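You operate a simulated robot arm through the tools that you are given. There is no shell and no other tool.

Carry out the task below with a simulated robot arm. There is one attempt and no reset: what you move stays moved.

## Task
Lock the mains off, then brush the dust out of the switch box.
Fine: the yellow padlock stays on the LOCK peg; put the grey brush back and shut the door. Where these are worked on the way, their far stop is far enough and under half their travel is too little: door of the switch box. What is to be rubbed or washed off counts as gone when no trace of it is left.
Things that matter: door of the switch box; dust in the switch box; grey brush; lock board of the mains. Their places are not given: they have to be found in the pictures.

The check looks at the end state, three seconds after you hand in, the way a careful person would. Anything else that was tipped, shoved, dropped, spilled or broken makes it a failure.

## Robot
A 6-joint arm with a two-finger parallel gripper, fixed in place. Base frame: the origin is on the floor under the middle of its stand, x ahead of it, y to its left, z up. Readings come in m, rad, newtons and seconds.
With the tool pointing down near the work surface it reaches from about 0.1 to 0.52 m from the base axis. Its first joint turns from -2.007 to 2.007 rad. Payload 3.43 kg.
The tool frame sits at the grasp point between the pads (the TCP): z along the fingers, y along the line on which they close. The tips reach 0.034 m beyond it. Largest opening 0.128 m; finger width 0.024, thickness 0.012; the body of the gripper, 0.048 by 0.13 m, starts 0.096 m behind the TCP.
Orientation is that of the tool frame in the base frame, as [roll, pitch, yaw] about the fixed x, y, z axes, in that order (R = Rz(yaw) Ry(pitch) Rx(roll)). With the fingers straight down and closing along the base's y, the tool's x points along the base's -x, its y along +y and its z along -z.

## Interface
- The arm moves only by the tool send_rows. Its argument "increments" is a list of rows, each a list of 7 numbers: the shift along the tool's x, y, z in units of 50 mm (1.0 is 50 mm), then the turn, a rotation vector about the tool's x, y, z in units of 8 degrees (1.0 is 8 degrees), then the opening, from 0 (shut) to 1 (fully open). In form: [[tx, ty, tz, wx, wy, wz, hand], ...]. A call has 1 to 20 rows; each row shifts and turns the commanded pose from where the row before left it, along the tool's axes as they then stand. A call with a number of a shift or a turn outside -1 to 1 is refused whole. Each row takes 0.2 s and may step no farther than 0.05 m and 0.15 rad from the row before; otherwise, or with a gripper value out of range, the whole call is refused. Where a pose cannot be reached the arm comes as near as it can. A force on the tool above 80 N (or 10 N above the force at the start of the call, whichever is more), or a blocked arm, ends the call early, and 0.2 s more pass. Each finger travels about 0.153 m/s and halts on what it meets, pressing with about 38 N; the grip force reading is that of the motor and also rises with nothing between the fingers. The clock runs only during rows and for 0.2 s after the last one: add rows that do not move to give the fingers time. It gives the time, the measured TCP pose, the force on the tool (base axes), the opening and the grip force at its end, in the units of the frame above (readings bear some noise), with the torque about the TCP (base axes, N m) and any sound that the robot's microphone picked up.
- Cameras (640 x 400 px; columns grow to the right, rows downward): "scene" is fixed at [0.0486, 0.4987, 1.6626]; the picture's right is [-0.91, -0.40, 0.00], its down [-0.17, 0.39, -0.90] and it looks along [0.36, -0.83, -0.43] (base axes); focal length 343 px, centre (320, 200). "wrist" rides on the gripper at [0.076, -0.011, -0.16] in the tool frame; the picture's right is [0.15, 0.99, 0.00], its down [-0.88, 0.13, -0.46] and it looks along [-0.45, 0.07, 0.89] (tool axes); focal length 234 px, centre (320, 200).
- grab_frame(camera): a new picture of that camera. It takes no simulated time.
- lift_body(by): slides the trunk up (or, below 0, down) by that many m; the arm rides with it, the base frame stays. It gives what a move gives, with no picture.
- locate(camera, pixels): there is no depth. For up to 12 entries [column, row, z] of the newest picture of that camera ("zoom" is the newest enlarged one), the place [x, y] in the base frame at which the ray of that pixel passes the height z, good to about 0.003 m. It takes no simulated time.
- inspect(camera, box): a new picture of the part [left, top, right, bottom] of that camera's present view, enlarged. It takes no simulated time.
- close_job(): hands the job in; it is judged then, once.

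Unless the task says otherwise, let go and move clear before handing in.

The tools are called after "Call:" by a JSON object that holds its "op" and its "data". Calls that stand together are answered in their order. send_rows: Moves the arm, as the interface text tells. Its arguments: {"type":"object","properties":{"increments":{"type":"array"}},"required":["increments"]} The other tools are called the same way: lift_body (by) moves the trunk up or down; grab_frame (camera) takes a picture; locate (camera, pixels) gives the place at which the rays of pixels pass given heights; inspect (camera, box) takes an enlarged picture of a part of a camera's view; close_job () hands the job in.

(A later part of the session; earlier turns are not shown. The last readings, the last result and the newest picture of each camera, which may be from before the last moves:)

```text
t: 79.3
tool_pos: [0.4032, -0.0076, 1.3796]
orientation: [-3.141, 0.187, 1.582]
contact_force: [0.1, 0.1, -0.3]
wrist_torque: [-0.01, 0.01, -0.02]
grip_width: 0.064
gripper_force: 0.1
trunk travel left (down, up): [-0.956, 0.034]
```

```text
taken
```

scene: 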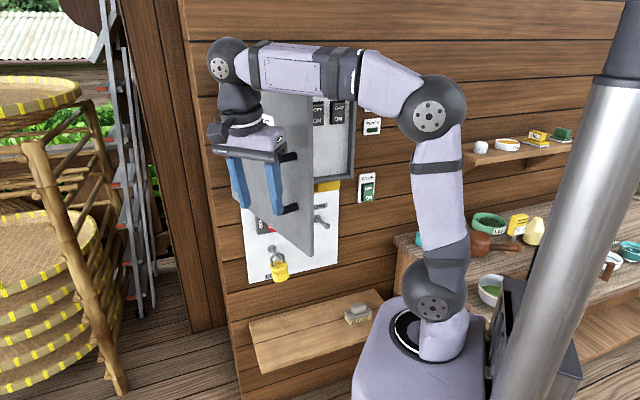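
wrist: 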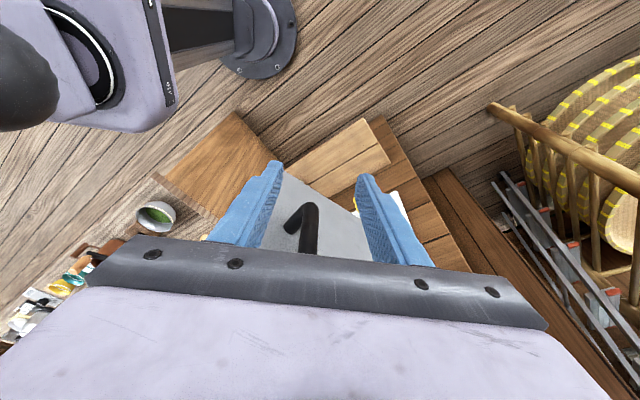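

The handle is released and the door stays open at ~75°. I'll swing the arm further away from the door, then lower the trunk to pass underneath it.

Call:
{"op": "send_rows", "data": {"increments": [[0.78, 0, -0.147, 0, 0, 0, 0.5], [0.78, 0, -0.147, 0, 0, 0, 0.5], [0.78, 0, -0.147, 0, 0, 0, 0.3], [0, 0, 0, 0, 0, 0, 0]]}}

Call:
{"op": "lift_body", "data": {"by": -0.4}}

Call:
{"op": "lift_body", "data": {"by": -0.17}}

Call:
{"op": "grab_frame", "data": {"camera": "scene"}}

```text
t: 80.3
tool_pos: [0.4025, 0.1087, 1.3796]
orientation: [3.14, 0.185, 1.582]
contact_force: [0.3, -0.2, -0.1]
wrist_torque: [0.02, -0.02, -0.01]
grip_width: 0.0001
gripper_force: 33.2
trunk travel left (down, up): [-0.956, 0.034]
```

```text
t: 84.1
tool_pos: [0.4041, 0.1085, 0.9801]
orientation: [3.14, 0.184, 1.582]
contact_force: [0.7, 0.5, -0.5]
wrist_torque: [0.01, -0.04, 0.01]
grip_width: 0.0001
gripper_force: 33.2
trunk travel left (down, up): [-0.556, 0.434]
```

```text
t: 86.0
tool_pos: [0.4046, 0.1079, 0.8088]
orientation: [3.141, 0.185, 1.583]
contact_force: [-0.1, -0.1, 1.3]
wrist_torque: [-0.01, -0.01, 0.0]
grip_width: 0.0
gripper_force: 33.0
trunk travel left (down, up): [-0.386, 0.604]
```

```text
taken
```

scene: 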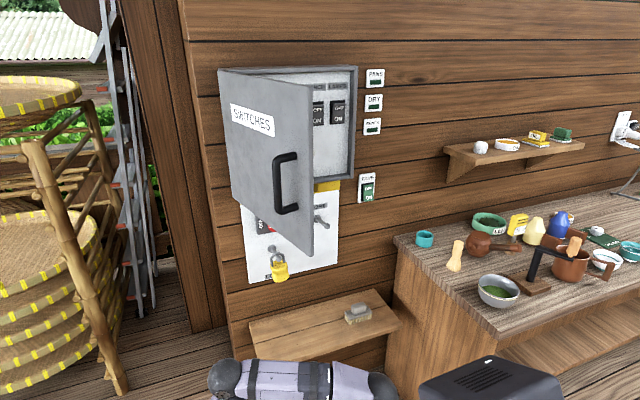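

The arm is now below the door (TCP z=0.81) and clear of it. I'll sweep it across under the door to the right-hand side, then turn the tool to face the wall direction again.

Call:
{"op": "send_rows", "data": {"increments": [[-0.916, 0, 0.1715, 0, 0, 0, 0], [-0.916, 0, 0.1715, 0, 0, 0, 0], [-0.916, 0, 0.1715, 0, 0, 0, 0], [-0.916, 0, 0.1715, 0, 0, 0, 0], [-0.916, 0, 0.1715, 0, 0, 0, 0], [-0.657, -0.537, 0.123, 0, 0, 0, 0], [-0.657, -0.537, 0.123, 0, 0, 0, 0], [-0.657, -0.537, 0.123, 0, 0, 0, 0], [-0.657, -0.537, 0.123, 0, 0, 0, 0], [-0.657, -0.537, 0.123, 0, 0, 0, 0], [-0.657, -0.537, 0.123, 0, 0, 0, 0], [-0.657, -0.537, 0.123, 0, 0, 0, 0]]}}

Call:
{"op": "send_rows", "data": {"increments": [[0, 0, 0, -0.17, 0, -0.909, 0], [0, 0, 0, -0.17, 0, -0.909, 0], [0, 0, 0, -0.17, 0, -0.909, 0], [0, 0, 0, -0.17, 0, -0.909, 0], [0, 0, 0, -0.17, 0, -0.909, 0], [0, 0, 0, -0.17, 0, -0.909, 0]]}}

Call:
{"op": "grab_frame", "data": {"camera": "scene"}}

Call:
{"op": "grab_frame", "data": {"camera": "wrist"}}

```text
t: 88.7
tool_pos: [0.2234, -0.3611, 0.8097]
orientation: [3.141, 0.183, 1.584]
contact_force: [-0.1, 1.3, 0.6]
wrist_torque: [-0.02, 0.01, -0.03]
grip_width: 0.0
gripper_force: 33.4
trunk travel left (down, up): [-0.386, 0.604]
```

```text
t: 90.0
tool_pos: [0.221, -0.361, 0.8092]
orientation: [3.141, 0.185, 2.36]
contact_force: [0.0, -0.2, 0.6]
wrist_torque: [0.02, -0.01, 0.0]
grip_width: 0.0
gripper_force: 33.2
trunk travel left (down, up): [-0.386, 0.604]
```

```text
taken
```

scene: 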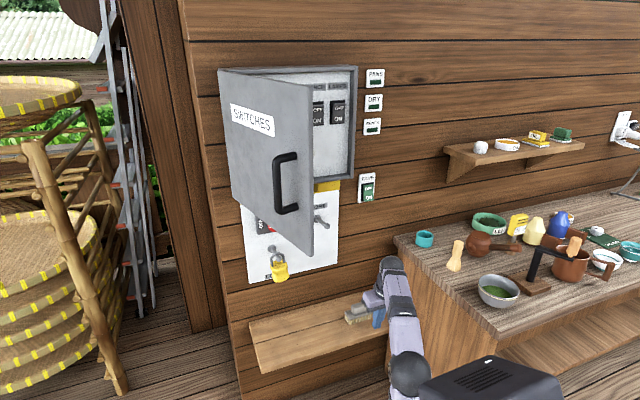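

```text
taken
```

wrist: 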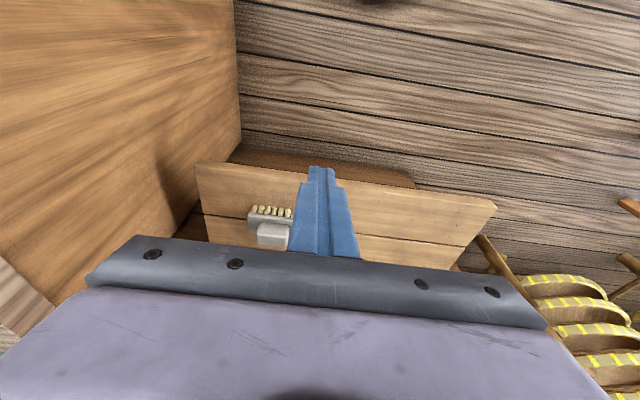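

The tool is on the right side of the door and aligned, and the brush is visible below at wrist (272,225). I'll raise the trunk back up in front of the open box and turn the tool so the fingertips point toward the inner face of the door.

Call:
{"op": "lift_body", "data": {"by": 0.4}}

Call:
{"op": "lift_body", "data": {"by": 0.15}}

Call:
{"op": "send_rows", "data": {"increments": [[0, 0, 0, 0, -0.9, 0, 0], [0, 0, 0, 0, -0.9, 0, 0], [0, 0, 0, 0, -0.9, 0, 0], [0, 0, 0, 0, -0.9, 0, 0], [0, 0, 0, 0, -0.75, 0, 0]]}}

Call:
{"op": "grab_frame", "data": {"camera": "wrist"}}

Call:
{"op": "grab_frame", "data": {"camera": "scene"}}

```text
t: 93.9
tool_pos: [0.2214, -0.36, 1.21]
orientation: [3.141, 0.185, 2.359]
contact_force: [0.5, 0.3, 0.8]
wrist_torque: [-0.01, -0.01, 0.03]
grip_width: 0.0
gripper_force: 33.3
trunk travel left (down, up): [-0.786, 0.204]
```

```text
t: 95.6
tool_pos: [0.2211, -0.3602, 1.3603]
orientation: [3.141, 0.185, 2.358]
contact_force: [0.3, 0.8, -0.3]
wrist_torque: [-0.02, 0.02, 0.01]
grip_width: 0.0
gripper_force: 33.4
trunk travel left (down, up): [-0.936, 0.054]
```

```text
t: 96.8
tool_pos: [0.2219, -0.3712, 1.3595]
orientation: [-3.141, 0.792, 2.358]
contact_force: [0.2, 0.0, 0.6]
wrist_torque: [0.01, -0.01, -0.04]
grip_width: 0.0
gripper_force: 33.2
out of reach, approached as far as the arm can: row 5
trunk travel left (down, up): [-0.936, 0.054]
```

```text
taken
```

wrist: 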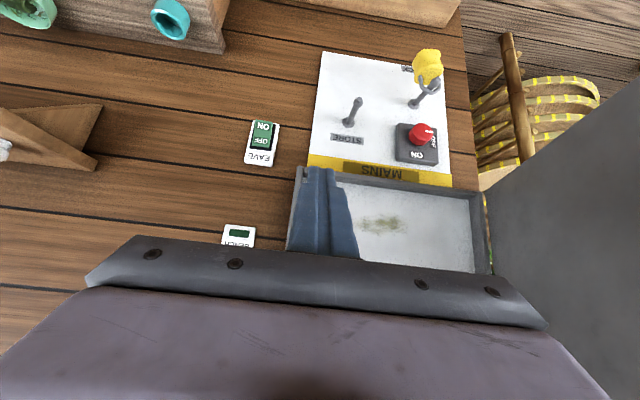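

```text
taken
```

scene: 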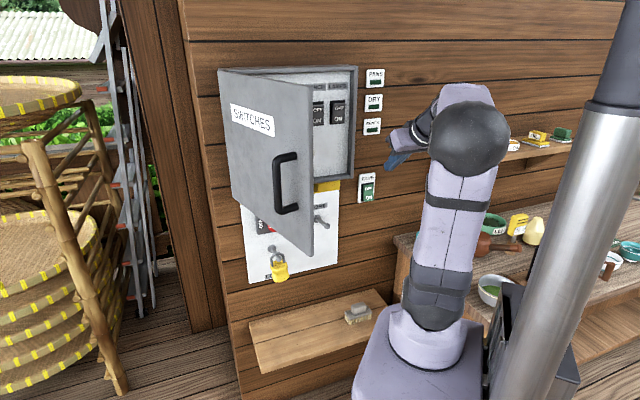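

The wrist view shows a yellowish dusty smudge on the box's back panel at about (380,222). Let me enlarge it.

Call:
{"op": "inspect", "data": {"camera": "wrist", "box": [280, 140, 500, 290]}}

Call:
{"op": "inspect", "data": {"camera": "scene", "box": [280, 50, 380, 210]}}

```text
2.67 times, centred on (390, 215) of wrist
```

zoom: 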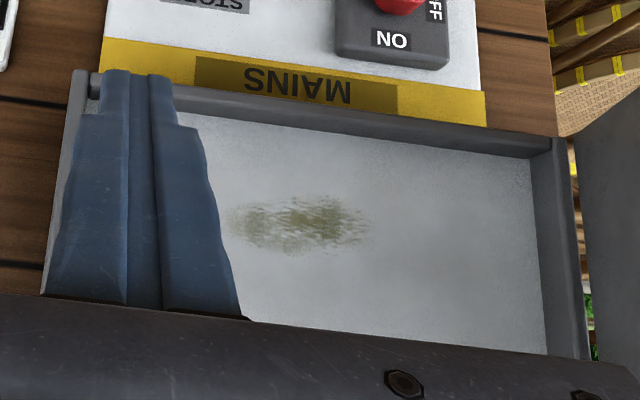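

```text
2.50 times, centred on (330, 130) of scene
```

zoom: 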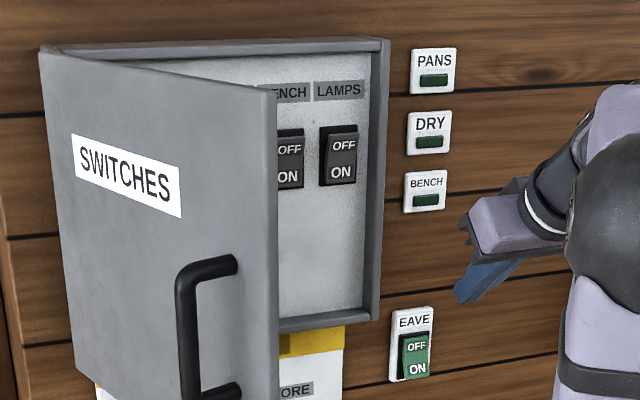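

The dust patch is on the back panel below the rocker switches, roughly s=0.01–0.135, z=1.26–1.315. Before brushing I'll push the door wider from its inner face with closed fingertips, starting by turning the tool to point sideways at the door.

Call:
{"op": "send_rows", "data": {"increments": [[0, 0, 0, 0, 0.9, 0, 0], [0, 0, 0, 0, 0.9, 0, 0], [0, 0, 0, 0, 0.9, 0, 0], [0, 0, 0, -0.381, 0, -0.8975, 0], [0, 0, 0, -0.381, 0, -0.8975, 0], [0, 0, 0, -0.381, 0, -0.8975, 0], [0, 0, 0, -0.381, 0, -0.8975, 0], [0, 0, 0, -0.381, 0, -0.8975, 0], [0, 0, 0, -0.381, 0, -0.8975, 0], [0, 0, 0, -0.381, 0, -0.8975, 0], [0, 0, 0, -0.381, 0, -0.8975, 0], [0, 0, 0, -0.381, 0, -0.8975, 0]]}}

Call:
{"op": "grab_frame", "data": {"camera": "scene"}}

```text
t: 99.4
tool_pos: [0.2233, -0.3709, 1.359]
orientation: [-3.127, 0.407, -2.693]
contact_force: [-0.2, -0.5, 0.5]
wrist_torque: [0.02, 0.02, -0.03]
grip_width: 0.0
gripper_force: 33.5
trunk travel left (down, up): [-0.936, 0.054]
```

```text
taken
```

scene: 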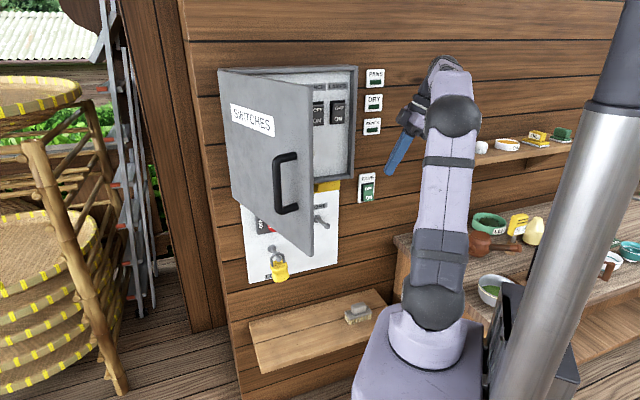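

The tool now points sideways at the door (az≈+70°). I'll move the fingertips near the door's inner face.

Call:
{"op": "send_rows", "data": {"increments": [[-0.617, 0.455, 0.262, 0, 0, 0, 0], [-0.617, 0.455, 0.262, 0, 0, 0, 0], [-0.617, 0.455, 0.262, 0, 0, 0, 0], [-0.617, 0.455, 0.262, 0, 0, 0, 0], [-0.617, 0.455, 0.262, 0, 0, 0, 0]]}}

Call:
{"op": "grab_frame", "data": {"camera": "scene"}}

Call:
{"op": "grab_frame", "data": {"camera": "wrist"}}

```text
t: 100.6
tool_pos: [0.3279, -0.1929, 1.3582]
orientation: [-3.127, 0.404, -2.696]
contact_force: [1.1, 0.7, 0.4]
wrist_torque: [-0.03, 0.02, 0.0]
grip_width: 0.0
gripper_force: 32.7
trunk travel left (down, up): [-0.936, 0.054]
```

```text
taken
```

scene: 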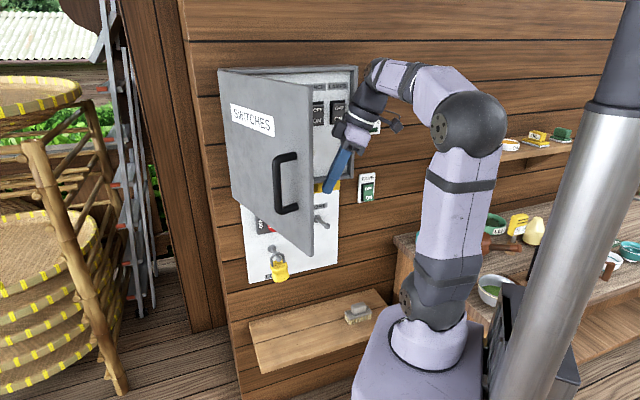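

```text
taken
```

wrist: 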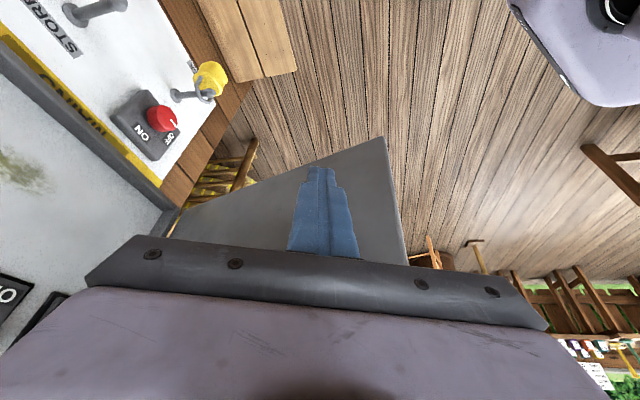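

The fingertips are 6 cm from the inner face. I'll push along the door's arc to about 90° and check the force.

Call:
{"op": "send_rows", "data": {"increments": [[-0.55, 0.265, 0.234, 0, 0, 0, 0], [-0.55, 0.265, 0.234, 0, 0, 0, 0], [-0.466, 0.376, 0.198, 0, 0, 0, 0], [-0.4935, 0.327, 0.2096, 0, 0, 0, 0], [-0.519, 0.282, 0.2205, 0, 0, 0, 0]]}}

Call:
{"op": "grab_frame", "data": {"camera": "scene"}}

```text
t: 101.8
tool_pos: [0.4235, -0.0682, 1.3572]
orientation: [-3.128, 0.404, -2.694]
contact_force: [0.0, -0.5, -0.2]
wrist_torque: [-0.01, 0.05, 0.0]
grip_width: 0.0002
gripper_force: 33.2
trunk travel left (down, up): [-0.936, 0.054]
```

```text
taken
```

scene: 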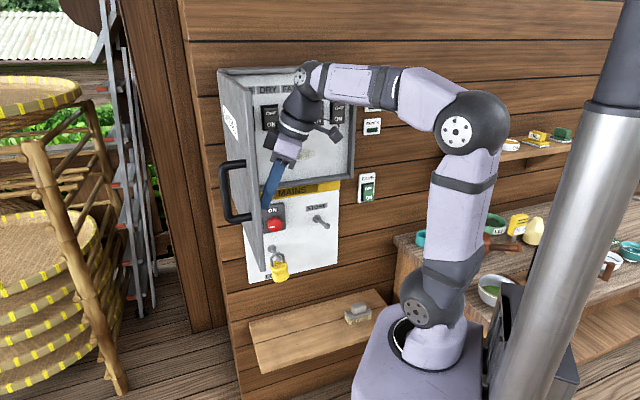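

The door swings freely and is at about 90°. I'll push on to about 105°.

Call:
{"op": "send_rows", "data": {"increments": [[-0.54, 0.231, 0.2295, 0, 0, 0, 0], [-0.556, 0.177, 0.236, 0, 0, 0, 0], [-0.569, 0.127, 0.2416, 0, 0, 0, 0]]}}

Call:
{"op": "grab_frame", "data": {"camera": "scene"}}

Call:
{"op": "grab_frame", "data": {"camera": "wrist"}}

```text
t: 102.6
tool_pos: [0.4715, -0.019, 1.3582]
orientation: [-3.131, 0.385, -2.698]
contact_force: [-51.9, -35.3, 2.3]
wrist_torque: [-0.55, 1.7, 0.23]
grip_width: 0.0
gripper_force: 33.4
trunk travel left (down, up): [-0.936, 0.054]
```

```text
taken
```

scene: 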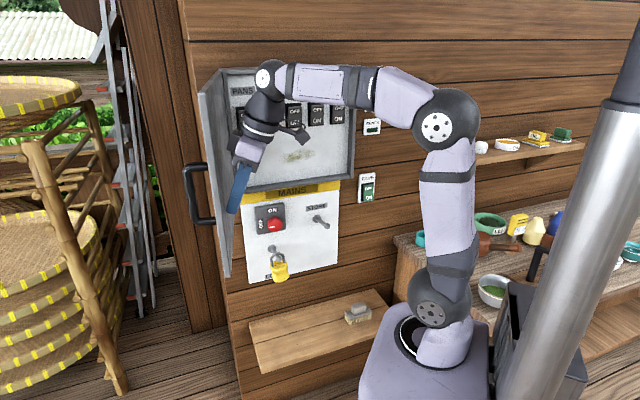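

```text
taken
```

wrist: 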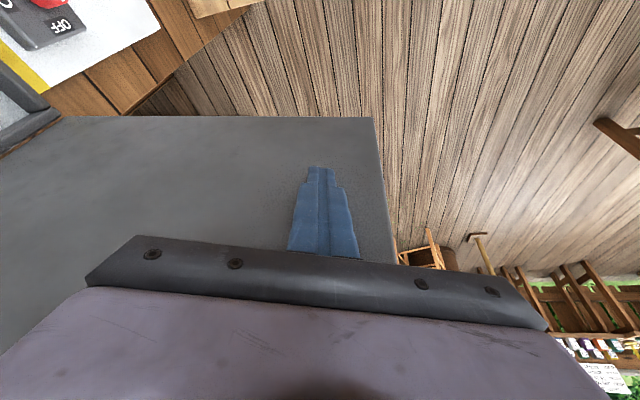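

The push met 62 N at about θ≈100°, so the door is at its far stop. I'll back away from it right away.

Call:
{"op": "send_rows", "data": {"increments": [[0.3, 0, -0.127, 0, 0, 0, 0], [0.6, 0, -0.255, 0, 0, 0, 0], [0.6, -0.3, -0.255, 0, 0, 0, 0], [0.6, -0.3, -0.255, 0, 0, 0, 0], [0.6, -0.3, -0.255, 0, 0, 0, 0]]}}

Call:
{"op": "grab_frame", "data": {"camera": "scene"}}

```text
t: 103.8
tool_pos: [0.3764, -0.1106, 1.3581]
orientation: [-3.126, 0.409, -2.694]
contact_force: [-1.0, -0.5, 0.6]
wrist_torque: [0.0, -0.02, 0.01]
grip_width: 0.0
gripper_force: 33.3
trunk travel left (down, up): [-0.936, 0.054]
```

```text
taken
```

scene: 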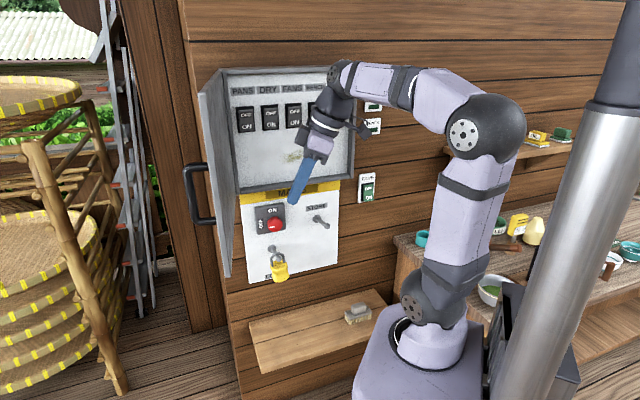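

Now the whole interior is visible: a row of rocker switches with the dust patch below them around scene (297,157). Next I'll study the brush on the shelf.

Call:
{"op": "inspect", "data": {"camera": "scene", "box": [330, 290, 390, 335]}}

Call:
{"op": "inspect", "data": {"camera": "scene", "box": [220, 60, 370, 200]}}

Call:
{"op": "locate", "data": {"camera": "scene", "pixels": [[357, 313, 0.62], [357, 313, 0.66], [297, 157, 1.26], [297, 157, 1.3], [249, 322, 0.6], [374, 289, 0.6], [261, 368, 0.6], [388, 330, 0.6]]}}

```text
8.89 times, centred on (360, 312) of scene
```

zoom: 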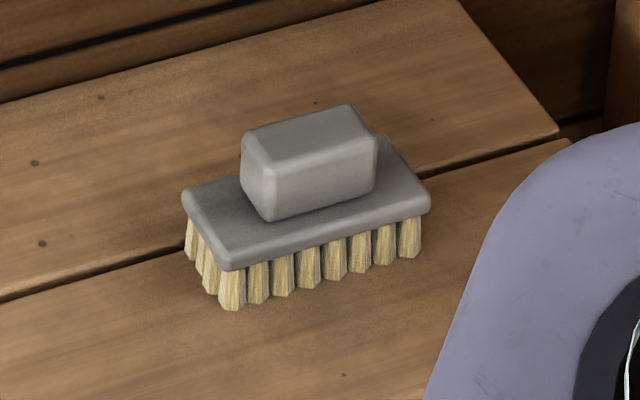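

```text
2.86 times, centred on (295, 130) of scene
```

zoom: 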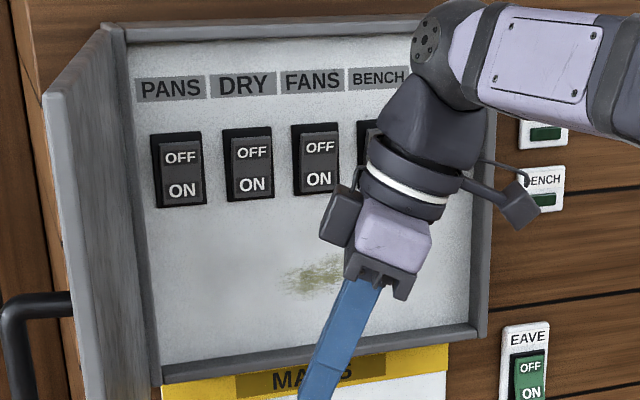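

```text
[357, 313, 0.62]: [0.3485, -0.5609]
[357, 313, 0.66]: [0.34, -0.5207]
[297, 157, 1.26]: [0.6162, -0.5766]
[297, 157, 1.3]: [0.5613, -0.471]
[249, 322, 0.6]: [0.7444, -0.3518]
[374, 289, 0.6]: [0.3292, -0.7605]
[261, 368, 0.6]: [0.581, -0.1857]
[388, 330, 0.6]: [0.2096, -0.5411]
```

The brush lies parallel to the wall. Its grip block is ~0.055×0.028×0.03 m, sitting on a 0.107×0.05 m plate with bristles below. I'll move the arm back to the right, turn the tool to face the wall direction again, and then go down to the brush.

Call:
{"op": "send_rows", "data": {"increments": [[0.642, -0.486, -0.278, 0, 0, 0, 0], [0.642, -0.486, -0.278, 0, 0, 0, 0], [0.642, -0.486, -0.278, 0, 0, 0, 0], [0.642, -0.486, -0.278, 0, 0, 0, 0], [0.642, -0.486, -0.278, 0, 0, 0, 0], [0.642, -0.486, -0.278, 0, 0, 0, 0], [0.642, -0.486, -0.278, 0, 0, 0, 0], [0, 0, 0, 0.384, 0, 0.904, 0.3], [0, 0, 0, 0.384, 0, 0.904, 0.6], [0, 0, 0, 0.384, 0, 0.904, 1], [0, 0, 0, 0.384, 0, 0.904, 1], [0, 0, 0, 0.384, 0, 0.904, 1], [0, 0, 0, 0.384, 0, 0.904, 1], [0, 0, 0, 0.384, 0, 0.904, 1], [0, 0, 0, 0.384, 0, 0.904, 1], [0, 0, 0, 0.384, 0, 0.904, 1]]}}

Call:
{"op": "inspect", "data": {"camera": "scene", "box": [220, 60, 370, 200]}}

Call:
{"op": "grab_frame", "data": {"camera": "scene"}}

```text
t: 107.2
tool_pos: [0.2289, -0.3659, 1.361]
orientation: [-3.14, 0.415, 2.346]
contact_force: [0.6, 0.3, 0.2]
wrist_torque: [-0.02, -0.01, -0.01]
grip_width: 0.1279
gripper_force: 0.0
trunk travel left (down, up): [-0.936, 0.054]
```

```text
2.86 times, centred on (295, 130) of scene
```

zoom: 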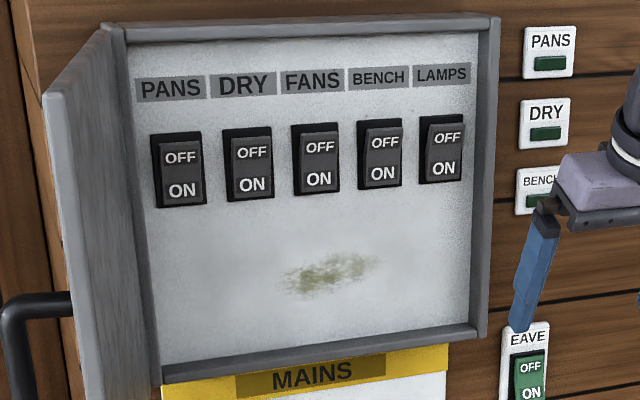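

```text
taken
```

scene: 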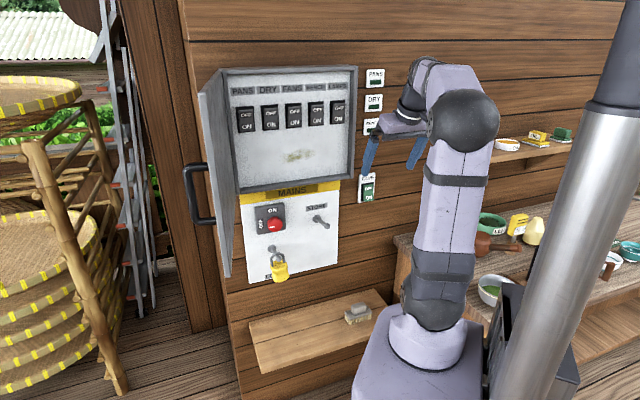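

The dust patch is clear at scene (298,154), a smear about 0.12 m wide below the rockers. Now I'll go down to the brush: trunk down 0.35 m, then the arm down and across to s≈-0.156.

Call:
{"op": "lift_body", "data": {"by": -0.35}}

Call:
{"op": "send_rows", "data": {"increments": [[0.323, -0.236, 0.732, 0, 0, 0, 1], [0.323, -0.236, 0.732, 0, 0, 0, 1], [0.323, -0.236, 0.732, 0, 0, 0, 1], [0.323, -0.236, 0.732, 0, 0, 0, 1], [0.323, -0.236, 0.732, 0, 0.56, 0, 1], [0, 0, 0, 0, 0.56, -0.08, 1]]}}

Call:
{"op": "grab_frame", "data": {"camera": "wrist"}}

Call:
{"op": "grab_frame", "data": {"camera": "scene"}}

```text
t: 110.7
tool_pos: [0.2278, -0.3654, 1.0103]
orientation: [3.141, 0.415, 2.349]
contact_force: [0.6, -0.5, -0.6]
wrist_torque: [0.04, 0.04, 0.01]
grip_width: 0.1279
gripper_force: 0.1
trunk travel left (down, up): [-0.586, 0.404]
```

```text
t: 112.0
tool_pos: [0.1848, -0.4088, 0.8105]
orientation: [-3.139, 0.259, 2.361]
contact_force: [-0.2, -0.6, 0.3]
wrist_torque: [0.03, -0.03, 0.0]
grip_width: 0.128
gripper_force: 0.0
trunk travel left (down, up): [-0.586, 0.404]
```

```text
taken
```

wrist: 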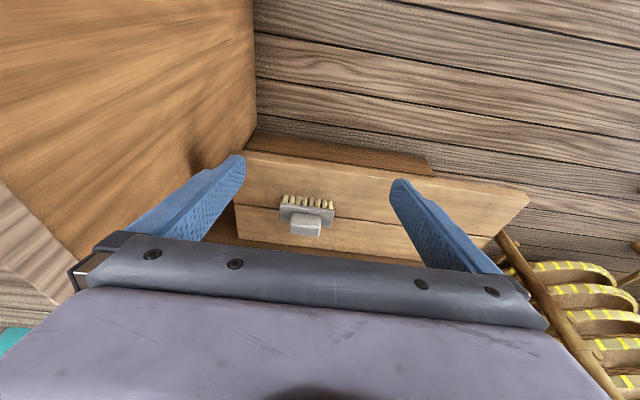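

```text
taken
```

scene: 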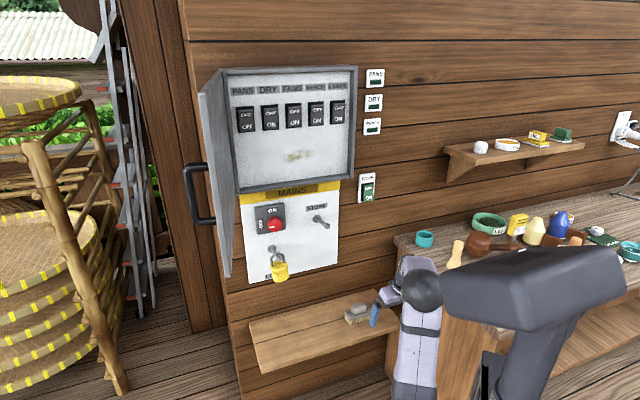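

The brush shows between the fingers at wrist (307,217). I'll enlarge it in both views and triangulate the block's top and the plate.

Call:
{"op": "inspect", "data": {"camera": "wrist", "box": [250, 170, 370, 245]}}

Call:
{"op": "inspect", "data": {"camera": "scene", "box": [330, 290, 390, 335]}}

```text
5.33 times, centred on (310, 208) of wrist
```

zoom: 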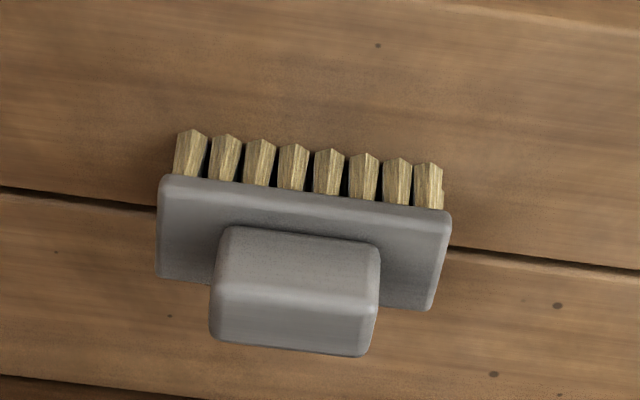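

```text
8.89 times, centred on (360, 312) of scene
```

zoom: 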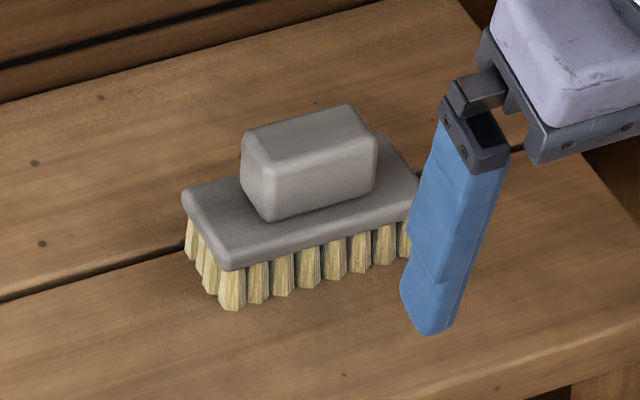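

Block top-face centre: wrist (304.6,230.9), scene (358.8,305). Front top edge midpoint: wrist (305,226.3), scene (360.2,306.8). I'll compare the rays.

Call:
{"op": "locate", "data": {"camera": "wrist", "pixels": [[304.6, 230.9, 0.65], [304.6, 230.9, 0.69], [305, 226.3, 0.65], [305, 226.3, 0.69], [280, 204.5, 0.63], [334, 210.5, 0.63], [279.5, 223, 0.63], [331, 228, 0.63]]}}

Call:
{"op": "locate", "data": {"camera": "scene", "pixels": [[358.8, 305, 0.65], [358.8, 305, 0.69], [360.2, 306.8, 0.65], [360.2, 306.8, 0.69], [349.3, 319.3, 0.63], [372.1, 312.6, 0.63], [344.8, 310.9, 0.63]]}}

```text
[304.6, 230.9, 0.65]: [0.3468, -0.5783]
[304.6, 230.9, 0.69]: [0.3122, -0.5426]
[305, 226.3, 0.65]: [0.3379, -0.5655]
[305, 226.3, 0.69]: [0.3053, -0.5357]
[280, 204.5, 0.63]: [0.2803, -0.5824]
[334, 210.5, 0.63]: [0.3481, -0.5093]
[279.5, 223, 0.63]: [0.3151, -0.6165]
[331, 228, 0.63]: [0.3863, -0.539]
```

```text
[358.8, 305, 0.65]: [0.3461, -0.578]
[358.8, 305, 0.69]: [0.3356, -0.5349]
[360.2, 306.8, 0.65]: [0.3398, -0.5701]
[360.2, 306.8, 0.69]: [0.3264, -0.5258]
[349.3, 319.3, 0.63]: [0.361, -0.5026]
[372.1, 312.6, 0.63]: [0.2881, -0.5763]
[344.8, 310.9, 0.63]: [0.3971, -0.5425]
```

Both cameras agree: the block top centre is at d=0.654, s=-0.164, z=0.650, with the plate top at z≈0.62. I'll move forward above it and come down partway.

Call:
{"op": "send_rows", "data": {"increments": [[-0.735, -0.0175, 0.194, 0, 0, 0, 1], [-0.735, -0.0175, 0.194, 0, 0, 0, 1], [-0.735, -0.0175, 0.194, 0, 0, 0, 1], [-0.735, -0.0175, 0.194, 0, 0, 0, 1], [-0.735, -0.0175, 0.194, 0, 0, 0, 1], [-0.735, -0.0175, 0.194, 0, 0, 0, 1], [0.154, 0, 0.584, 0, 0, 0, 1], [0.154, 0, 0.584, 0, 0, 0, 1]]}}

Call:
{"op": "grab_frame", "data": {"camera": "wrist"}}

Call:
{"op": "inspect", "data": {"camera": "scene", "box": [310, 260, 410, 335]}}

```text
t: 113.8
tool_pos: [0.3454, -0.5721, 0.7499]
orientation: [-3.139, 0.255, 2.362]
contact_force: [-0.5, 0.4, -0.8]
wrist_torque: [-0.01, 0.0, -0.06]
grip_width: 0.1282
gripper_force: 0.0
trunk travel left (down, up): [-0.586, 0.404]
```

```text
taken
```

wrist: 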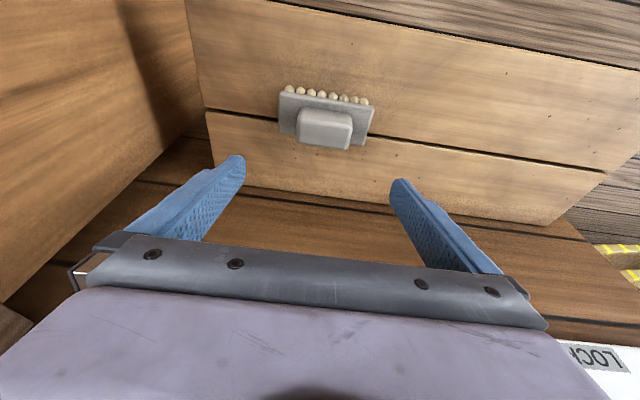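

```text
5.33 times, centred on (360, 298) of scene
```

zoom: 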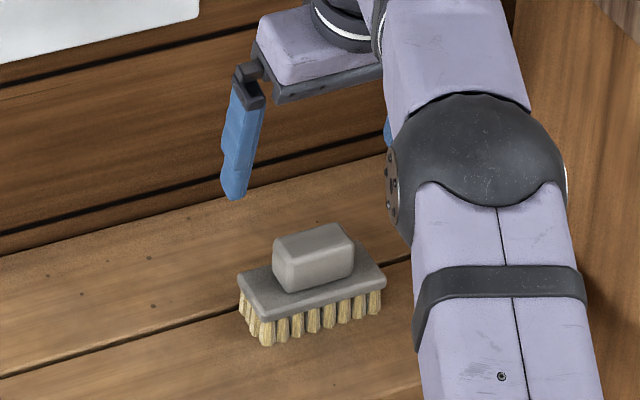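

The TCP is above the brush at d=0.649, s=-0.160, z=0.750. I'll check alignment with an enlarged view.

Call:
{"op": "inspect", "data": {"camera": "wrist", "box": [260, 70, 400, 160]}}

```text
4.44 times, centred on (330, 115) of wrist
```

zoom: 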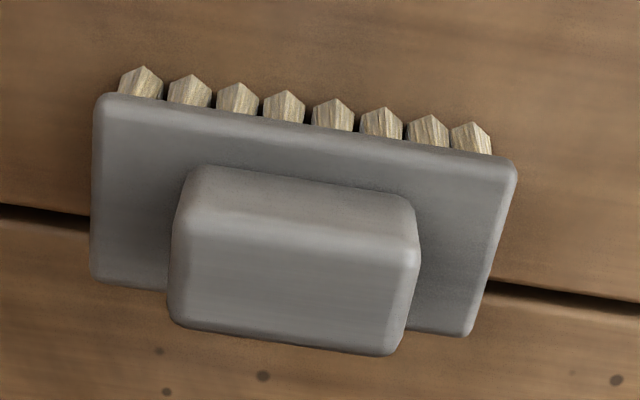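

Call:
{"op": "locate", "data": {"camera": "wrist", "pixels": [[323.9, 133.5, 0.65], [323.9, 119, 0.62], [280.4, 91.4, 0.62], [373.2, 106, 0.62], [363.3, 145.4, 0.62], [278.6, 133, 0.62], [300.7, 116.1, 0.65], [351.4, 125.1, 0.65]]}}

```text
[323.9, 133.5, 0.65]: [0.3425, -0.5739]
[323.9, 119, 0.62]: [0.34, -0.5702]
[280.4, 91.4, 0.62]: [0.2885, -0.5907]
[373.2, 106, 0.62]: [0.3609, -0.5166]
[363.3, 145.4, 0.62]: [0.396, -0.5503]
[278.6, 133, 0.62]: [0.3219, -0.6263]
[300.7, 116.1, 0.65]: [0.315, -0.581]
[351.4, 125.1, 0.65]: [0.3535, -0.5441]
```

The refined block centre is s=-0.162, d=0.648, so I need 7 mm less depth. I'll descend to about z=0.662, with the fingertips just above the plate.

Call:
{"op": "send_rows", "data": {"increments": [[0.25, -0.03, 0.4, 0, 0, 0, 1], [0.115, 0, 0.435, 0, 0, 0, 1], [0.115, 0, 0.435, 0, 0, 0, 1], [0.09, 0, 0.35, 0, 0, 0, 1]]}}

Call:
{"op": "grab_frame", "data": {"camera": "wrist"}}

Call:
{"op": "inspect", "data": {"camera": "scene", "box": [310, 270, 410, 345]}}

```text
t: 114.8
tool_pos: [0.3389, -0.5676, 0.6634]
orientation: [-3.136, 0.259, 2.36]
contact_force: [0.3, -0.6, -0.7]
wrist_torque: [-0.01, 0.01, 0.01]
grip_width: 0.1281
gripper_force: 0.1
trunk travel left (down, up): [-0.586, 0.404]
```

```text
taken
```

wrist: 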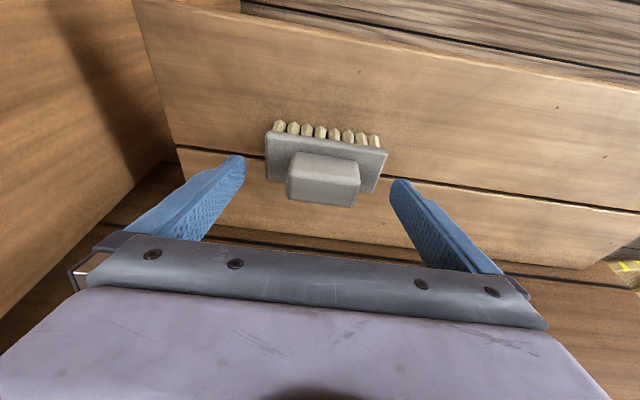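

```text
5.33 times, centred on (360, 308) of scene
```

zoom: 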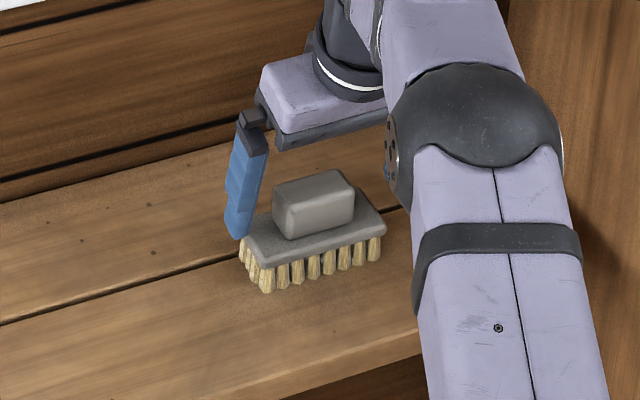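

The TCP is at s=-0.162, d=0.641, z=0.663 with no contact, and the block is centred between the fingers. Closing on the block.

Call:
{"op": "send_rows", "data": {"increments": [[0, 0, 0, 0, 0, 0, 0.7], [0, 0, 0, 0, 0, 0, 0.5], [0, 0, 0, 0, 0, 0, 0.3], [0, 0, 0, 0, 0, 0, 0.3], [0, 0, 0, 0, 0, 0, 0.3]]}}

Call:
{"op": "grab_frame", "data": {"camera": "wrist"}}

Call:
{"op": "inspect", "data": {"camera": "scene", "box": [310, 270, 410, 345]}}

```text
t: 116.0
tool_pos: [0.3389, -0.5697, 0.6644]
orientation: [-3.137, 0.258, 2.359]
contact_force: [0.0, 0.0, -0.3]
wrist_torque: [-0.03, -0.03, -0.02]
grip_width: 0.0594
gripper_force: 38.1
trunk travel left (down, up): [-0.586, 0.404]
```

```text
taken
```

wrist: 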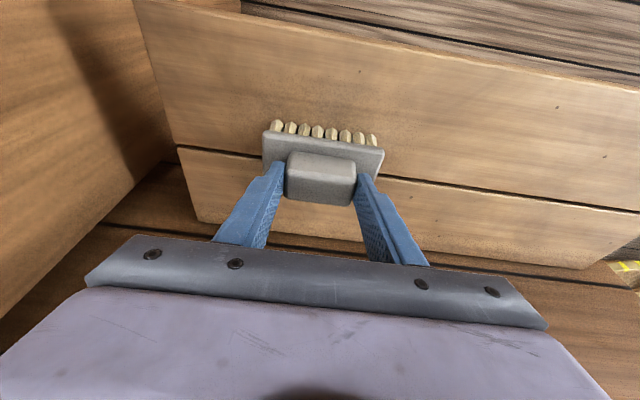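

```text
5.33 times, centred on (360, 308) of scene
```

zoom: 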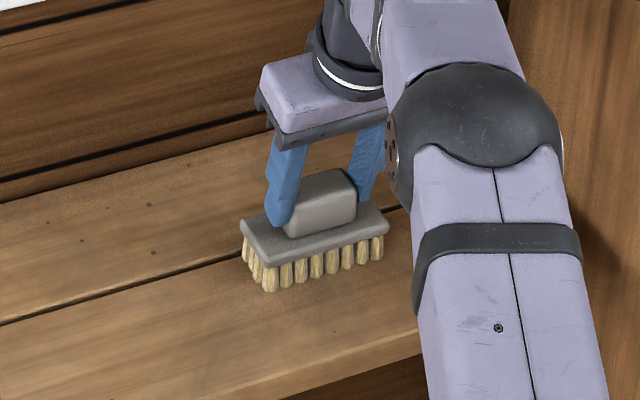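

The brush block is gripped at 0.059 m. I note this grasp pose (s=-0.162, d=0.642, z=0.664, pitch 75°) for putting it back. I'll lift it straight up, back away from the wall and move to s=0.042.

Call:
{"op": "send_rows", "data": {"increments": [[-0.1, 0, -0.38, 0, 0, 0, 0.3], [-0.2, 0, -0.76, 0, 0, 0, 0.3], [-0.21, 0, -0.79, 0, 0, 0, 0.3]]}}

Call:
{"op": "send_rows", "data": {"increments": [[0.392, 0.583, -0.1036, 0, 0, 0, 0.3], [0.392, 0.583, -0.1036, 0, 0, 0, 0.3], [0.392, 0.583, -0.1036, 0, 0, 0, 0.3], [0.392, 0.583, -0.1036, 0, 0, 0, 0.3], [0.392, 0.583, -0.1036, 0, 0, 0, 0.3], [0.392, 0.583, -0.1036, 0, 0, 0, 0.3], [0.392, 0.583, -0.1036, 0, 0, 0, 0.3]]}}

Call:
{"op": "grab_frame", "data": {"camera": "wrist"}}

Call:
{"op": "grab_frame", "data": {"camera": "scene"}}

```text
t: 116.8
tool_pos: [0.3378, -0.5685, 0.7643]
orientation: [-3.138, 0.257, 2.359]
contact_force: [0.1, -0.9, -1.2]
wrist_torque: [0.02, -0.01, 0.0]
grip_width: 0.0593
gripper_force: 37.6
trunk travel left (down, up): [-0.586, 0.404]
```

```text
t: 118.5
tool_pos: [0.3827, -0.3239, 0.7641]
orientation: [-3.137, 0.261, 2.359]
contact_force: [0.0, 0.1, -1.2]
wrist_torque: [0.0, 0.02, -0.01]
grip_width: 0.0592
gripper_force: 38.1
trunk travel left (down, up): [-0.586, 0.404]
```

```text
taken
```

wrist: 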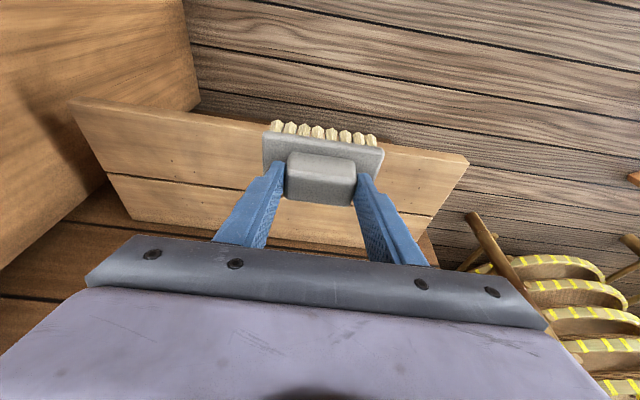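

```text
taken
```

scene: 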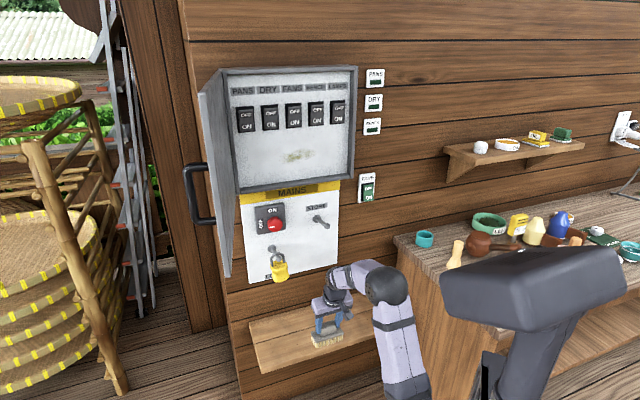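

The brush is securely held at s=0.042, d=0.50. I'll raise the arm 0.26 m and the trunk 0.18 m, and ease forward to d≈0.556 for the pitch-up.

Call:
{"op": "send_rows", "data": {"increments": [[-0.19, 0, -0.718, 0, 0, 0, 0.3], [-0.19, 0, -0.718, 0, 0, 0, 0.3], [-0.19, 0, -0.718, 0, 0, 0, 0.3], [-0.19, 0, -0.718, 0, 0, 0, 0.3], [-0.19, 0, -0.718, 0, 0, 0, 0.3], [-0.19, 0, -0.718, 0, 0, 0, 0.3], [-0.19, 0, -0.718, 0, 0, 0, 0.3], [-0.54, 0, 0.143, 0, 0, 0, 0.3], [-0.54, 0, 0.143, 0, 0, 0, 0.3]]}}

Call:
{"op": "lift_body", "data": {"by": 0.18}}

```text
t: 120.5
tool_pos: [0.4196, -0.3623, 1.0247]
orientation: [-3.139, 0.259, 2.359]
contact_force: [0.0, 0.0, -0.9]
wrist_torque: [-0.01, 0.0, 0.0]
grip_width: 0.059
gripper_force: 37.4
trunk travel left (down, up): [-0.586, 0.404]
```

```text
t: 122.5
tool_pos: [0.4201, -0.3626, 1.2049]
orientation: [-3.138, 0.259, 2.36]
contact_force: [-0.1, 0.5, -0.9]
wrist_torque: [-0.01, 0.04, 0.04]
grip_width: 0.059
gripper_force: 37.6
trunk travel left (down, up): [-0.766, 0.224]
```

The TCP is at s=0.041, d=0.554, z=1.205, the same relative setup as the earlier clean crossing. I'll pitch up toward horizontal in 8° steps.

Call:
{"op": "send_rows", "data": {"increments": [[0, 0, 0, 0, -1, 0, 0.3], [0, 0, 0, 0, -1, 0, 0.3], [0, 0, 0, 0, -1, 0, 0.3], [0, 0, 0, 0, -1, 0, 0.3], [0, 0, 0, 0, -1, 0, 0.3], [0, 0, 0, 0, -1, 0, 0.3], [0, 0, 0, 0, -1, 0, 0.3], [0, 0, 0, 0, -1, 0, 0.3]]}}

Call:
{"op": "grab_frame", "data": {"camera": "wrist"}}

Call:
{"op": "grab_frame", "data": {"camera": "scene"}}

```text
t: 124.2
tool_pos: [0.4192, -0.3623, 1.2044]
orientation: [-3.123, 1.375, 2.379]
contact_force: [-0.7, 0.6, -1.6]
wrist_torque: [0.04, 0.06, 0.01]
grip_width: 0.0591
gripper_force: 38.1
trunk travel left (down, up): [-0.766, 0.224]
```

```text
taken
```

wrist: 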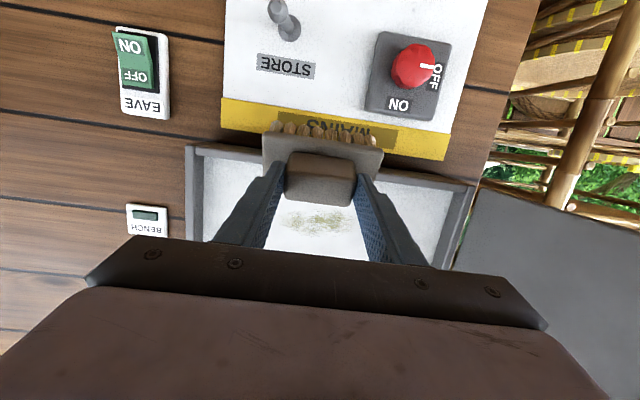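

```text
taken
```

scene: 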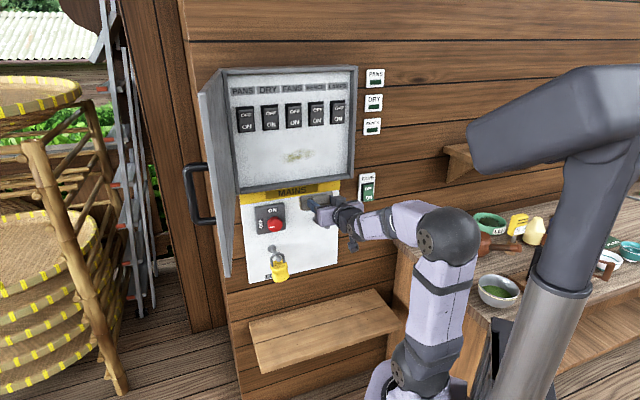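

It crossed cleanly again. The dust is visible in the wrist view at (315,220), just beyond the brush. I'll measure the back panel and the dust with both cameras.

Call:
{"op": "inspect", "data": {"camera": "wrist", "box": [170, 120, 490, 280]}}

Call:
{"op": "inspect", "data": {"camera": "scene", "box": [220, 60, 370, 200]}}

```text
2.00 times, centred on (330, 200) of wrist
```

zoom: 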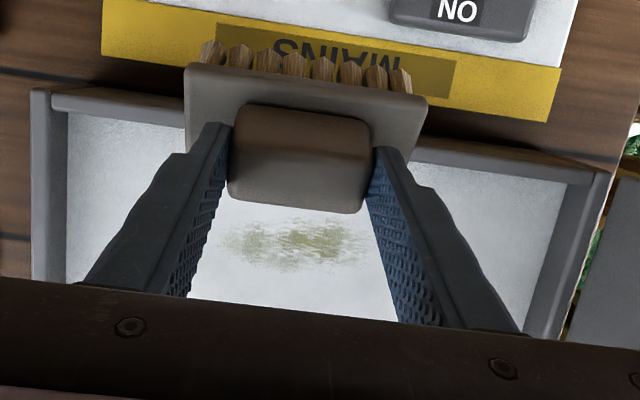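

```text
2.86 times, centred on (295, 130) of scene
```

zoom: 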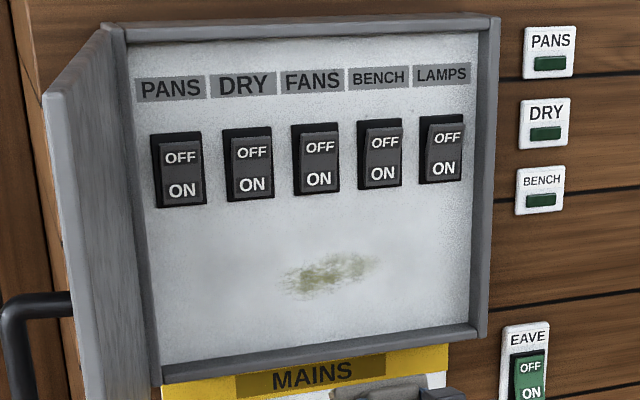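

Call:
{"op": "locate", "data": {"camera": "wrist", "pixels": [[318.5, 222.5, 1.27], [318.5, 222.5, 1.31], [279, 222, 1.28], [355, 222, 1.28], [318, 209, 1.26], [318, 236, 1.3], [203, 176, 1.21], [474, 206, 1.21]]}}

Call:
{"op": "locate", "data": {"camera": "scene", "pixels": [[297.4, 155.5, 1.27], [297.4, 155.5, 1.31], [281, 159.7, 1.28], [316, 151.7, 1.28], [239.5, 132.8, 1.38], [250.6, 185.5, 1.2], [347.5, 172, 1.2], [338, 123, 1.4]]}}

```text
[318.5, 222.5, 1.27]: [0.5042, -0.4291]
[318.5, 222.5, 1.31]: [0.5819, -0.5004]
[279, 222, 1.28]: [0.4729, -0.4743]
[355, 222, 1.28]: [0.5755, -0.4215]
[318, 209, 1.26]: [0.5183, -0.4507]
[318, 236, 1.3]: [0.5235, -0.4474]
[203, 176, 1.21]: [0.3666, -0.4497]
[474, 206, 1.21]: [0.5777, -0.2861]
```

```text
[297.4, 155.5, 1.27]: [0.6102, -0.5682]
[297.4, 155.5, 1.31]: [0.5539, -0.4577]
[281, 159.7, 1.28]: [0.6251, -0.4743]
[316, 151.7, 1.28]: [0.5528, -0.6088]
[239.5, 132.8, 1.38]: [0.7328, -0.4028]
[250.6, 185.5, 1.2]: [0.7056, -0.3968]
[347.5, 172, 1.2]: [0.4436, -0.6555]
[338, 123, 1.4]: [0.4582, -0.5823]
```

Both cameras place the dust on a panel at d≈0.740, from s=-0.008 to 0.117 and z=1.278 to 1.324. The rockers' lower edges are at z≈1.395. I'll pitch up the last 26° so the bristles face the panel squarely, and raise the trunk to the dust's height.

Call:
{"op": "send_rows", "data": {"increments": [[0, 0, 0, 0, -0.8125, 0, 0.3], [0, 0, 0, 0, -0.8125, 0, 0.3], [0, 0, 0, 0, -0.8125, 0, 0.3], [0, 0, 0, 0, -0.8125, 0, 0.3]]}}

Call:
{"op": "lift_body", "data": {"by": 0.09}}

Call:
{"op": "grab_frame", "data": {"camera": "wrist"}}

Call:
{"op": "inspect", "data": {"camera": "scene", "box": [220, 60, 420, 220]}}

```text
t: 125.2
tool_pos: [0.4191, -0.363, 1.2047]
orientation: [-0.014, 1.312, -0.795]
contact_force: [0.3, -0.7, -1.3]
wrist_torque: [0.1, 0.04, -0.01]
grip_width: 0.0592
gripper_force: 37.8
trunk travel left (down, up): [-0.766, 0.224]
```

```text
t: 126.5
tool_pos: [0.42, -0.3626, 1.296]
orientation: [-0.013, 1.312, -0.796]
contact_force: [-0.4, 0.1, -0.4]
wrist_torque: [0.09, 0.04, 0.03]
grip_width: 0.059
gripper_force: 37.6
trunk travel left (down, up): [-0.856, 0.134]
```

```text
taken
```

wrist: 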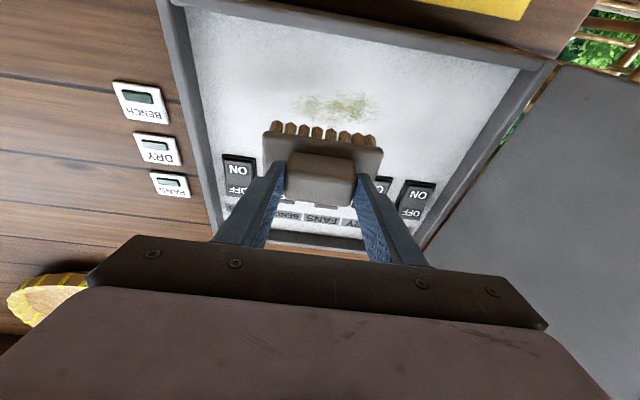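

```text
2.50 times, centred on (320, 140) of scene
```

zoom: 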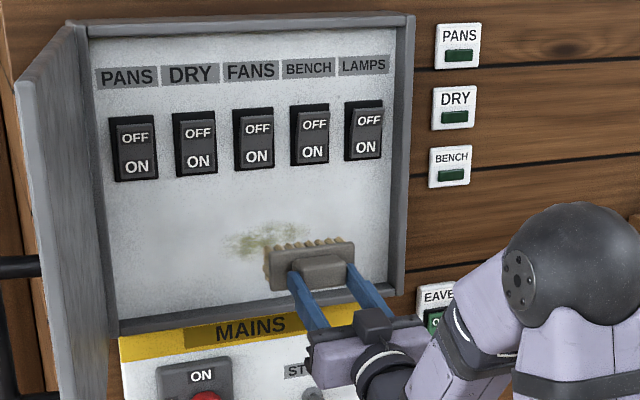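

The brush faces the panel, with the bristles toward the dust at wrist (335,105). I'll shift to the left end of the patch (s=0.13) and move in to 1.5 cm from the panel.

Call:
{"op": "send_rows", "data": {"increments": [[0, 0.6, 0, 0, 0, 0, 0.3], [0, 0.6, 0, 0, 0, 0, 0.3], [0, 0.6, 0, 0, 0, 0, 0.3], [0.156, 0, 0.59, 0, 0, 0, 0.3], [0.156, 0, 0.59, 0, 0, 0, 0.3], [0.156, 0, 0.59, 0, 0, 0, 0.3]]}}

Call:
{"op": "grab_frame", "data": {"camera": "wrist"}}

Call:
{"op": "inspect", "data": {"camera": "scene", "box": [220, 100, 370, 220]}}

```text
t: 127.9
tool_pos: [0.5493, -0.3625, 1.2956]
orientation: [-0.014, 1.312, -0.797]
contact_force: [-0.8, 0.2, -0.9]
wrist_torque: [0.09, 0.03, -0.02]
grip_width: 0.0591
gripper_force: 38.2
trunk travel left (down, up): [-0.856, 0.134]
```

```text
taken
```

wrist: 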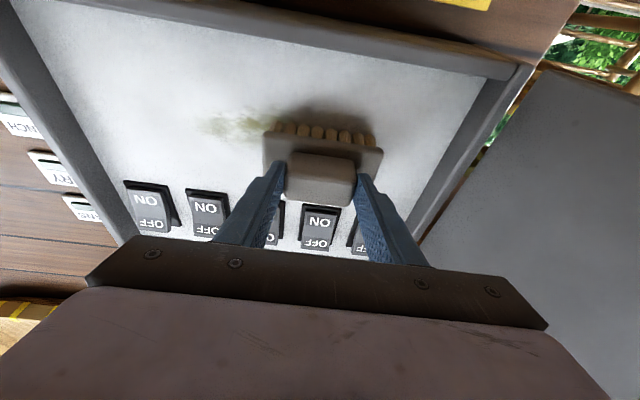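

```text
3.33 times, centred on (295, 160) of scene
```

zoom: 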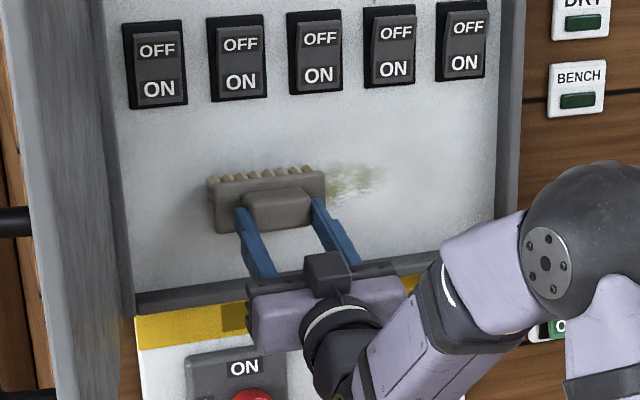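

The brush is in front of the left end of the patch. I'll ease forward until the bristles touch.

Call:
{"op": "send_rows", "data": {"increments": [[0.026, 0, 0.097, 0, 0, 0, 0.3], [0.026, 0, 0.097, 0, 0, 0, 0.3], [0.015, 0, 0.058, 0, 0, 0, 0.3]]}}

Call:
{"op": "inspect", "data": {"camera": "scene", "box": [220, 100, 370, 220]}}

```text
t: 128.7
tool_pos: [0.5553, -0.3695, 1.2958]
orientation: [-0.018, 1.311, -0.8]
contact_force: [-6.5, 9.3, -5.2]
wrist_torque: [0.1, -0.07, -0.31]
grip_width: 0.0592
gripper_force: 38.1
trunk travel left (down, up): [-0.856, 0.134]
```

```text
3.33 times, centred on (295, 160) of scene
```

zoom: 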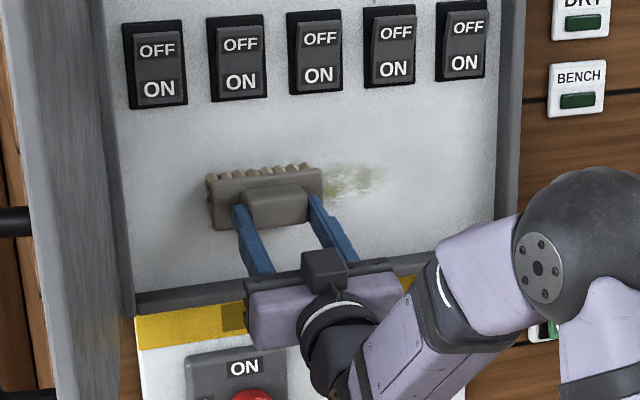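

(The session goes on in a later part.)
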